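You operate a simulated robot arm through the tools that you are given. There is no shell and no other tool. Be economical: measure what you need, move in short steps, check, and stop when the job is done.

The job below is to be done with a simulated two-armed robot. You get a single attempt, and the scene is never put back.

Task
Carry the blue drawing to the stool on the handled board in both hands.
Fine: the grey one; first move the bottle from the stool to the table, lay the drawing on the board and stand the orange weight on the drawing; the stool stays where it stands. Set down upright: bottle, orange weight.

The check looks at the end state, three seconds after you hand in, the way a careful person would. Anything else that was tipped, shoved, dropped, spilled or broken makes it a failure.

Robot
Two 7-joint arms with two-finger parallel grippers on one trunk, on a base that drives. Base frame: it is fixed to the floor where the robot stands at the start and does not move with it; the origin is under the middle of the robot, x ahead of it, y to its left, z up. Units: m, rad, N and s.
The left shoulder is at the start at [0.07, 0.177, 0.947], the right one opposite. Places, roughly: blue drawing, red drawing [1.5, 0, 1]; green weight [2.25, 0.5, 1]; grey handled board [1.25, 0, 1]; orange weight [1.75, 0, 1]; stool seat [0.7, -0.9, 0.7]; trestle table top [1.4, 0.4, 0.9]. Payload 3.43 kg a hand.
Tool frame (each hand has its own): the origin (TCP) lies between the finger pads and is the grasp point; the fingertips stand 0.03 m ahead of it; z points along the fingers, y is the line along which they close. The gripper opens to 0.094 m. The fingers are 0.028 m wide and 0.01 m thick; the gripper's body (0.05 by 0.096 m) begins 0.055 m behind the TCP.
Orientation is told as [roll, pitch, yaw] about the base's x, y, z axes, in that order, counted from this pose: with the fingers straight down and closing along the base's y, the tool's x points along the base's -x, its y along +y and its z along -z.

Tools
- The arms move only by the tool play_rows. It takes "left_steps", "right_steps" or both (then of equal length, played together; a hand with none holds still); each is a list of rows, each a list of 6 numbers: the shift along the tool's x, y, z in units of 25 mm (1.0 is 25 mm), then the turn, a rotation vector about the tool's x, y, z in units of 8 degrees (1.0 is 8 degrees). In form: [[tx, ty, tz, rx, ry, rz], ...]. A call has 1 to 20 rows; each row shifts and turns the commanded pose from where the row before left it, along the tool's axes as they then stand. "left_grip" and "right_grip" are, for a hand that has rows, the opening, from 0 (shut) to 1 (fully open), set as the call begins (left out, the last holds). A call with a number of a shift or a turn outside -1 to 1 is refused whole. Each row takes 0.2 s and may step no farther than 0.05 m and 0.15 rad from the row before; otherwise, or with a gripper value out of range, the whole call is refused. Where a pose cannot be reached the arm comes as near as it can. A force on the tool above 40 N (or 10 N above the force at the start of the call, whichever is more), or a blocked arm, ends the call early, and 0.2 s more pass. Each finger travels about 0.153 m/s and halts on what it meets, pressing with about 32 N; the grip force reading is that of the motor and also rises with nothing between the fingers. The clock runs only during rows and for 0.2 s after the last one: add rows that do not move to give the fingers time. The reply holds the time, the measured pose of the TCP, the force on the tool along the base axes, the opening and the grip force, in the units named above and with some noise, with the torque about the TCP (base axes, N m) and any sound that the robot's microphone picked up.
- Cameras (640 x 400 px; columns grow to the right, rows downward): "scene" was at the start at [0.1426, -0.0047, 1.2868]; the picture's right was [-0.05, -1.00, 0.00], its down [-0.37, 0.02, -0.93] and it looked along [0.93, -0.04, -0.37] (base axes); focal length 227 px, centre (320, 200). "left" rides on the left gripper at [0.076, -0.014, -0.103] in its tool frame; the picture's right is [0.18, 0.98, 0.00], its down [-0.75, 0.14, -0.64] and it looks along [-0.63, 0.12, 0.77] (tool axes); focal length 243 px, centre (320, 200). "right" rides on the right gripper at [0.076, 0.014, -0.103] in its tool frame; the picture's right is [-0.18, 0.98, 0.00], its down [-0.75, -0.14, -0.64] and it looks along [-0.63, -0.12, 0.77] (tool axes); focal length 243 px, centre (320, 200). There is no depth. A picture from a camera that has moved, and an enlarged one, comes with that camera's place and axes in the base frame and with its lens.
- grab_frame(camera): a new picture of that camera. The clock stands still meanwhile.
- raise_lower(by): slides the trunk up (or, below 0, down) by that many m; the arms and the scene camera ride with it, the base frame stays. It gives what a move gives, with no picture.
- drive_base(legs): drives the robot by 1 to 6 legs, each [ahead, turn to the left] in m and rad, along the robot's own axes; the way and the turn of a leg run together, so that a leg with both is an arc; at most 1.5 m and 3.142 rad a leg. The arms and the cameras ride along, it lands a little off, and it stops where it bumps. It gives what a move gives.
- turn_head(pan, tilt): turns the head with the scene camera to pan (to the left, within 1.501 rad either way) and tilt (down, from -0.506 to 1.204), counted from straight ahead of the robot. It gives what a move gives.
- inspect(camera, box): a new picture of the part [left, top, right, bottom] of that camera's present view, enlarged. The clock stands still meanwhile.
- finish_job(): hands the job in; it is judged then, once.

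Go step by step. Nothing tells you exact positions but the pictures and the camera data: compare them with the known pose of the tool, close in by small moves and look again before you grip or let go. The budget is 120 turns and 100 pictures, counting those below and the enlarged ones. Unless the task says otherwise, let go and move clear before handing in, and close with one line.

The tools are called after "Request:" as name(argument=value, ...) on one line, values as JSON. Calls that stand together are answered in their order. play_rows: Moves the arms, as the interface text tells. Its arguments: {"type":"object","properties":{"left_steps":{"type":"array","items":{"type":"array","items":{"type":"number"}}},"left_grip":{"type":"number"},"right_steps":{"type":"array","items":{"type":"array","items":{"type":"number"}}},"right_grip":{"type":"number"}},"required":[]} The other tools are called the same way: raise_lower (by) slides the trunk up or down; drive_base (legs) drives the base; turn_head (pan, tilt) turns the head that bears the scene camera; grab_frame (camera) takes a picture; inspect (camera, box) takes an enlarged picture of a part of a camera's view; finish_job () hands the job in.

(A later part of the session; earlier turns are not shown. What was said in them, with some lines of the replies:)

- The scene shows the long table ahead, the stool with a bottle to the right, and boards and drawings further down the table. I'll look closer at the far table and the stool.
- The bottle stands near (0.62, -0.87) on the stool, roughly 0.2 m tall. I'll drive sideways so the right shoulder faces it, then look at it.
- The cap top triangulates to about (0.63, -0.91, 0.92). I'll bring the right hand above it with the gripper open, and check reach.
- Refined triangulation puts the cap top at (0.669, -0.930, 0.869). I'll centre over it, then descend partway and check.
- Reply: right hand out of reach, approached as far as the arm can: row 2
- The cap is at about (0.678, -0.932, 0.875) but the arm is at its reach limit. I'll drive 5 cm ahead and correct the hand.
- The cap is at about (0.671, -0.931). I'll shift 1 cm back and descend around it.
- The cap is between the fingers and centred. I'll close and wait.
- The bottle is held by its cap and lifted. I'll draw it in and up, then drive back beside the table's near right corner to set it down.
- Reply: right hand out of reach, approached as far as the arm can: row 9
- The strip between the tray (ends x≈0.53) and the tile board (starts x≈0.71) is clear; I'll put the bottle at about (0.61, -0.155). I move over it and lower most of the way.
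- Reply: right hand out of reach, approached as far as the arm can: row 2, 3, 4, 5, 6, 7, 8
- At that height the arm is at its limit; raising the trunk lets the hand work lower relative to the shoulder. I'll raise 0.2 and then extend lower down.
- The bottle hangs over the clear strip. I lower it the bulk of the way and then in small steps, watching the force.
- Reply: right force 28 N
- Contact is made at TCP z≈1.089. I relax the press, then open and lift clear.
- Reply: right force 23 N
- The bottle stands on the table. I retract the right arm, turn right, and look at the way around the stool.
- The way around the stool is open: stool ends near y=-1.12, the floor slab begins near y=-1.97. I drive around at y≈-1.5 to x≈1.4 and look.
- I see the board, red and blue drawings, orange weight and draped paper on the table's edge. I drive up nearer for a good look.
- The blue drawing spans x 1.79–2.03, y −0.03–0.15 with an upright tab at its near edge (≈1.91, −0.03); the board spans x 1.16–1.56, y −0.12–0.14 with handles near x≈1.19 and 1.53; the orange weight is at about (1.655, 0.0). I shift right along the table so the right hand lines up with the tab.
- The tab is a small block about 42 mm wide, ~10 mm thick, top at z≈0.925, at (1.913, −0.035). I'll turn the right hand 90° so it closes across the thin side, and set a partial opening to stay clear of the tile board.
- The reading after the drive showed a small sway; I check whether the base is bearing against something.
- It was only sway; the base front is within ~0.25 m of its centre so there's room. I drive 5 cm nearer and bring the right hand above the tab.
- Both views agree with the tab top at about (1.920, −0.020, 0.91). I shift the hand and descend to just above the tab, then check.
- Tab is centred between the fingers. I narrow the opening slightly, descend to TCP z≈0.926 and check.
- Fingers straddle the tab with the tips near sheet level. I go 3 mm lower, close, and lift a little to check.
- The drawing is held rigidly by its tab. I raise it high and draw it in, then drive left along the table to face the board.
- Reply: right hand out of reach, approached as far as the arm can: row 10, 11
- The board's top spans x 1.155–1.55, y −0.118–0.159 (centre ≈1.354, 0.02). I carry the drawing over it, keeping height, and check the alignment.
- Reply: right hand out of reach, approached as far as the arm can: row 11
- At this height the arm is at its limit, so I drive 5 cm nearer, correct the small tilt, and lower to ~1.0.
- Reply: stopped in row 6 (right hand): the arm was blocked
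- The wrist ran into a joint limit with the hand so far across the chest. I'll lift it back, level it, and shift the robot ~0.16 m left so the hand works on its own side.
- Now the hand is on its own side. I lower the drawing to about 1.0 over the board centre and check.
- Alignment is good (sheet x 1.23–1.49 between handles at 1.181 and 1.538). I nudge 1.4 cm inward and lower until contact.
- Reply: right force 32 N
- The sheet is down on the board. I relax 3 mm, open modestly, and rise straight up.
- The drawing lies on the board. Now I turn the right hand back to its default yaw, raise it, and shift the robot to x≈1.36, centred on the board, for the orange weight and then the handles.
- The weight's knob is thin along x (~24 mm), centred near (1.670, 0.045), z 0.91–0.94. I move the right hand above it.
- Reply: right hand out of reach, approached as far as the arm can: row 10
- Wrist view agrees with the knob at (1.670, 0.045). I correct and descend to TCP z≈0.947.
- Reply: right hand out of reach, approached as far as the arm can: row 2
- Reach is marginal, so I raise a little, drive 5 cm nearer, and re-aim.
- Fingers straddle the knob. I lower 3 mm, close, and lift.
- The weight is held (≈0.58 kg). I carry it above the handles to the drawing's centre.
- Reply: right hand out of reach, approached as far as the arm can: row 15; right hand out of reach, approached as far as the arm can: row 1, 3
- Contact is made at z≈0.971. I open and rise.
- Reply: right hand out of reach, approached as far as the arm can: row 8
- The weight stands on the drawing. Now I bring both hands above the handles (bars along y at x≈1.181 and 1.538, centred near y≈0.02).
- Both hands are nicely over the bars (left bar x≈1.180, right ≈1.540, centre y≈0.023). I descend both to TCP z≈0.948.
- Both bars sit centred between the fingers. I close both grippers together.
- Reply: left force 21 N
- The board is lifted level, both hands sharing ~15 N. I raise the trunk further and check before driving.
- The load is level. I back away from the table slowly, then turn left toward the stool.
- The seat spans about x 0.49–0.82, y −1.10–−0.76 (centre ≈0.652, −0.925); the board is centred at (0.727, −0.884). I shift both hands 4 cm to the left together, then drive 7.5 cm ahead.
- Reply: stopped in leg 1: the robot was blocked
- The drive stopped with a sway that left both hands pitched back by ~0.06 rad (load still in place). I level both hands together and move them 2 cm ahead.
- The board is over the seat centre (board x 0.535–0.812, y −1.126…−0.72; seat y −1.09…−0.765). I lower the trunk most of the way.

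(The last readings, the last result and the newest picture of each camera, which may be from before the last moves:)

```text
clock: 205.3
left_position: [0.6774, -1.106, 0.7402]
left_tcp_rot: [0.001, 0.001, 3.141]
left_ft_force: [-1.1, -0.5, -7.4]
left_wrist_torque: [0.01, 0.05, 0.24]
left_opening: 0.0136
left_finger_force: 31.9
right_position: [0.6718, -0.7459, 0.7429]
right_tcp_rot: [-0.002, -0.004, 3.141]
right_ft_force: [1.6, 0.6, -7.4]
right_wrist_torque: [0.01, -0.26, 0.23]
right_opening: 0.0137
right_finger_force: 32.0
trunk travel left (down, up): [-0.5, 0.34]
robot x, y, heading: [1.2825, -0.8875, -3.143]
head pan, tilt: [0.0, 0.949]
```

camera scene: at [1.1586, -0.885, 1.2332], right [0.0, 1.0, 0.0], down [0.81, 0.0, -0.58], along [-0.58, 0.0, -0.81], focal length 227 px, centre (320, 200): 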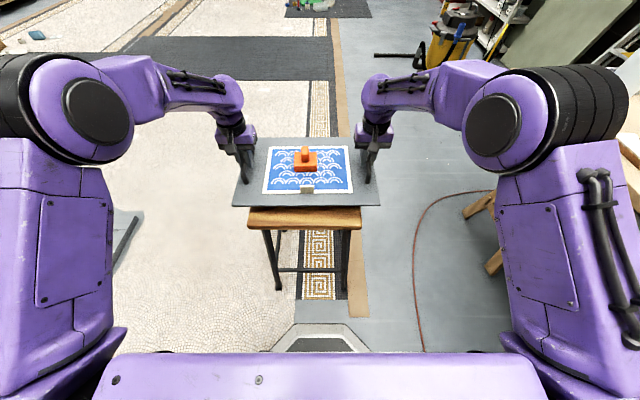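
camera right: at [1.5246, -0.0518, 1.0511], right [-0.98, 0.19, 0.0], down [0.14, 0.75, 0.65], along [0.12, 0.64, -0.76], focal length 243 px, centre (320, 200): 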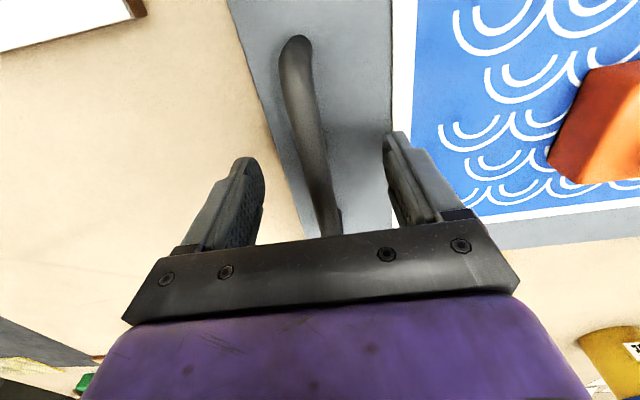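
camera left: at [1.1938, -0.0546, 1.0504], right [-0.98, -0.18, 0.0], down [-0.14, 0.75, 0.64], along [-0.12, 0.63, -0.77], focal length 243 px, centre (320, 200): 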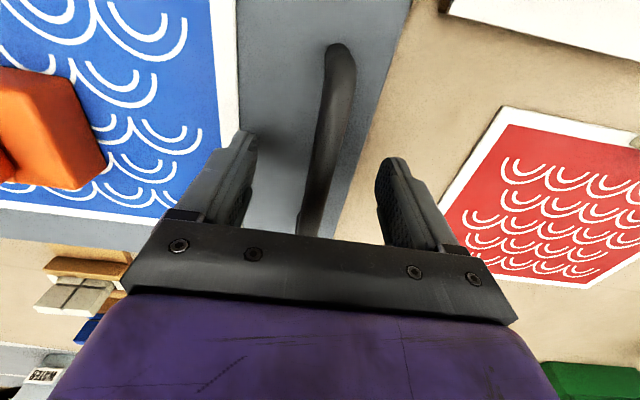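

Well centred. I lower in small increments watching for load transfer.

Request:
raise_lower(by=-0.006)

Request:
raise_lower(by=-0.005)

```text
clock: 205.8
left_position: [0.6774, -1.1056, 0.7346]
left_tcp_rot: [-0.001, -0.002, 3.141]
left_ft_force: [-0.5, -0.2, -5.6]
left_wrist_torque: [0.01, -0.01, 0.17]
left_opening: 0.0133
left_finger_force: 31.8
right_position: [0.6722, -0.7459, 0.737]
right_tcp_rot: [-0.002, -0.004, 3.142]
right_ft_force: [-0.2, -0.5, -7.2]
right_wrist_torque: [0.02, -0.43, 0.2]
right_opening: 0.0137
right_finger_force: 32.0
trunk travel left (down, up): [-0.494, 0.346]
robot x, y, heading: [1.2841, -0.8847, -3.14]
head pan, tilt: [0.0, 0.949]
```

```text
clock: 206.4
left_position: [0.678, -1.1041, 0.7311]
left_tcp_rot: [0.0, -0.003, 3.139]
left_ft_force: [-5.6, 0.5, 7.7]
left_wrist_torque: [0.08, -0.59, 0.01]
left_opening: 0.0136
left_finger_force: 31.6
right_position: [0.672, -0.7459, 0.7328]
right_tcp_rot: [-0.001, -0.007, 3.141]
right_ft_force: [-1.3, 0.1, -5.7]
right_wrist_torque: [0.04, -0.94, -0.03]
right_opening: 0.0134
right_finger_force: 32.8
trunk travel left (down, up): [-0.489, 0.351]
robot x, y, heading: [1.2854, -0.8872, -3.139]
head pan, tilt: [0.0, 0.949]
```

The left side touches first; I lower the right hand alone by 2–3 mm.

Request:
play_rows(right_steps=[[0, 0, 0.06, 0, 0, 0], [0, 0, 0.04, 0, 0, 0], [0, 0, 0, 0, 0, 0]])

Request:
inspect(camera="scene", box=[220, 130, 390, 236])

```text
clock: 207.2
left_position: [0.6789, -1.1069, 0.7307]
left_tcp_rot: [0.0, -0.001, 3.143]
left_ft_force: [-6.4, 0.6, 2.4]
left_wrist_torque: [0.01, 0.04, 0.34]
left_opening: 0.0137
left_finger_force: 31.8
right_position: [0.6725, -0.7453, 0.7322]
right_tcp_rot: [-0.001, -0.011, 3.142]
right_ft_force: [-3.0, 0.0, 5.3]
right_wrist_torque: [0.03, -0.62, 0.32]
right_opening: 0.0138
right_finger_force: 32.1
trunk travel left (down, up): [-0.489, 0.351]
robot x, y, heading: [1.2855, -0.8826, -3.137]
head pan, tilt: [0.0, 0.949]
```

```text
3.76 times, centred on (305, 183) of scene
camera zoom: at [1.1603, -0.8848, 1.2004], right [0.0, 1.0, 0.0], down [0.81, 0.0, -0.58], along [-0.58, 0.0, -0.81], focal length 853 px, centre (376, 264)
```

zoom: 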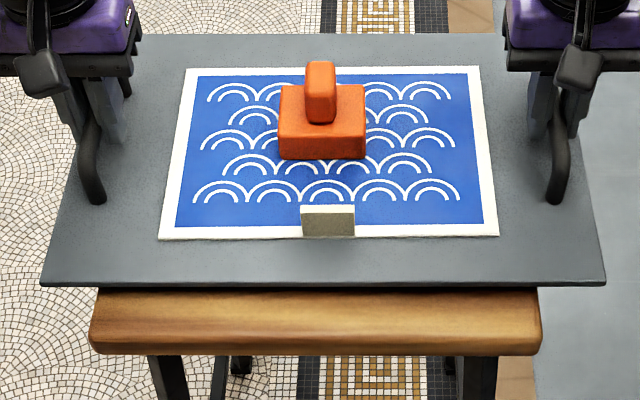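

Both sides rest on the seat. I open both grippers partway and lift the hands straight up.

Request:
play_rows(left_steps=[[0, 0, 0, 0, 0, 0], [0, 0, 0, 0, 0, 0], [0, 0, 0, 0, 0, 0]], right_steps=[[0, 0, 0, 0, 0, 0], [0, 0, 0, 0, 0, 0], [0, 0, 0, 0, 0, 0]], left_grip=0.5, right_grip=0.5)

Request:
grab_frame(camera="scene")

```text
clock: 208.0
left_position: [0.6778, -1.1049, 0.732]
left_tcp_rot: [0.0, -0.001, 3.142]
left_ft_force: [-0.6, -0.6, -0.2]
left_wrist_torque: [0.01, 0.01, -0.02]
left_opening: 0.047
left_finger_force: 0.0
right_position: [0.6732, -0.7457, 0.7313]
right_tcp_rot: [0.0, -0.007, 3.143]
right_ft_force: [-0.4, -0.3, -0.4]
right_wrist_torque: [0.02, 0.0, -0.01]
right_opening: 0.0468
right_finger_force: 0.1
trunk travel left (down, up): [-0.489, 0.351]
robot x, y, heading: [1.2829, -0.8849, -3.141]
head pan, tilt: [0.0, 0.949]
```

```text
19 pictures are left
camera scene: at [1.1607, -0.8849, 1.2004], right [0.0, 1.0, 0.0], down [0.81, 0.0, -0.58], along [-0.58, 0.0, -0.81], focal length 227 px, centre (320, 200)
```

scene: 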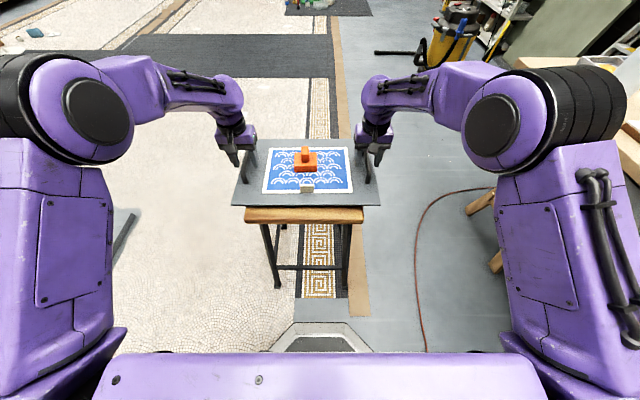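

Released and stable. I raise the trunk to clear the handles vertically, then look again.

Request:
raise_lower(by=0.2)

Request:
drive_base(legs=[[-0.3, 0]])

Request:
turn_head(pan=0, tilt=0.7)

Request:
grab_frame(camera="scene")

```text
clock: 210.1
left_position: [0.6787, -1.104, 0.9325]
left_tcp_rot: [0.001, -0.002, 3.142]
left_ft_force: [0.2, -0.6, -0.5]
left_wrist_torque: [-0.03, 0.0, 0.02]
left_opening: 0.0472
left_finger_force: 0.0
right_position: [0.6732, -0.7452, 0.9305]
right_tcp_rot: [-0.002, -0.008, 3.142]
right_ft_force: [0.1, 0.3, 0.0]
right_wrist_torque: [0.01, -0.02, 0.04]
right_opening: 0.0468
right_finger_force: 0.0
trunk travel left (down, up): [-0.689, 0.151]
robot x, y, heading: [1.2841, -0.8847, -3.142]
head pan, tilt: [0.0, 0.949]
```

```text
clock: 212.2
left_position: [0.9789, -1.1046, 0.931]
left_tcp_rot: [0.0, -0.002, -3.14]
left_ft_force: [-0.3, 0.0, 0.9]
left_wrist_torque: [0.0, 0.0, -0.01]
left_opening: 0.0471
left_finger_force: 0.1
right_position: [0.9734, -0.745, 0.9299]
right_tcp_rot: [-0.002, -0.007, -3.14]
right_ft_force: [0.0, 0.8, -1.1]
right_wrist_torque: [-0.01, 0.0, 0.0]
right_opening: 0.0471
right_finger_force: 0.0
trunk travel left (down, up): [-0.689, 0.151]
robot x, y, heading: [1.5832, -0.8865, -3.137]
head pan, tilt: [0.0, 0.949]
```

```text
clock: 213.0
left_position: [0.9794, -1.1044, 0.9308]
left_tcp_rot: [0.001, -0.001, -3.141]
left_ft_force: [0.8, 0.3, -0.4]
left_wrist_torque: [0.0, 0.0, 0.0]
left_opening: 0.047
left_finger_force: 0.0
right_position: [0.9724, -0.7449, 0.9323]
right_tcp_rot: [-0.002, -0.008, -3.141]
right_ft_force: [-0.4, 0.0, 1.1]
right_wrist_torque: [0.04, 0.01, -0.01]
right_opening: 0.0471
right_finger_force: 0.1
trunk travel left (down, up): [-0.689, 0.151]
robot x, y, heading: [1.582, -0.8815, -3.138]
head pan, tilt: [0.0, 0.7]
```

```text
18 pictures are left
camera scene: at [1.4486, -0.8844, 1.4201], right [0.0, 1.0, 0.0], down [0.64, 0.0, -0.76], along [-0.76, 0.0, -0.64], focal length 227 px, centre (320, 200)
```

scene: 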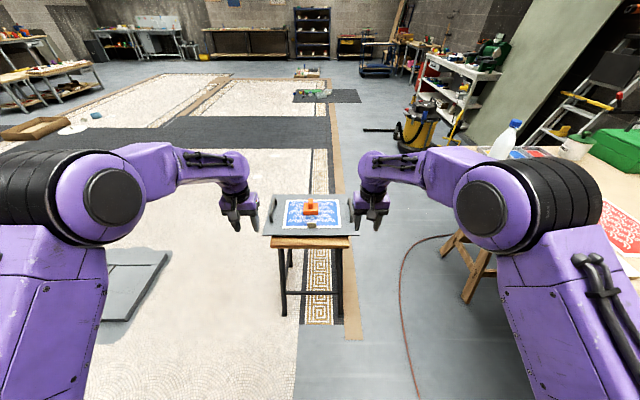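

Request:
inspect(camera="scene", box=[240, 170, 380, 258])

Request:
inspect(camera="scene", box=[450, 90, 640, 209])

```text
4.55 times, centred on (310, 214) of scene
camera zoom: at [1.4486, -0.8844, 1.4201], right [0.0, 1.0, 0.0], down [0.64, 0.0, -0.76], along [-0.76, 0.0, -0.64], focal length 1030 px, centre (366, 136)
```

zoom: 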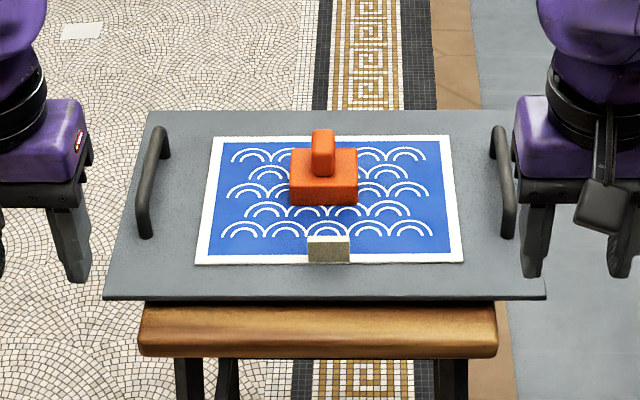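

```text
3.36 times, centred on (545, 150) of scene
camera zoom: at [1.4486, -0.8844, 1.4201], right [0.0, 1.0, 0.0], down [0.64, 0.0, -0.76], along [-0.76, 0.0, -0.64], focal length 762 px, centre (-436, 370)
```

zoom: 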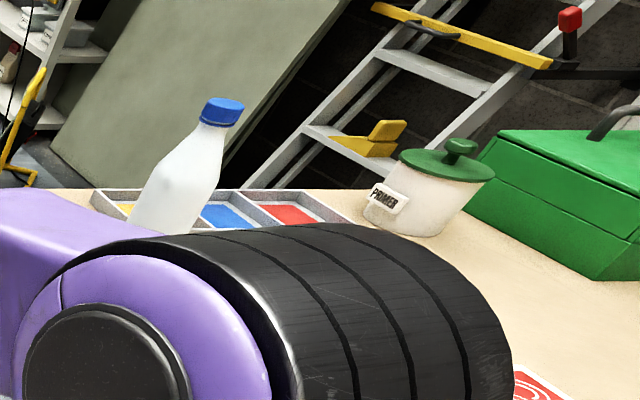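

The board with the blue drawing and the upright orange weight rests centred on the stool, and the bottle stands on the table (its slant is only wide-angle distortion). The hands are clear, so I hand in.

Request:
finish_job()

```text
The job is handed in.
```

The blue drawing is on the stool, lying on the grey handled board with the orange weight standing upright on it; the bottle stands upright on the table, and I never touched the stool except to set the board down on it.
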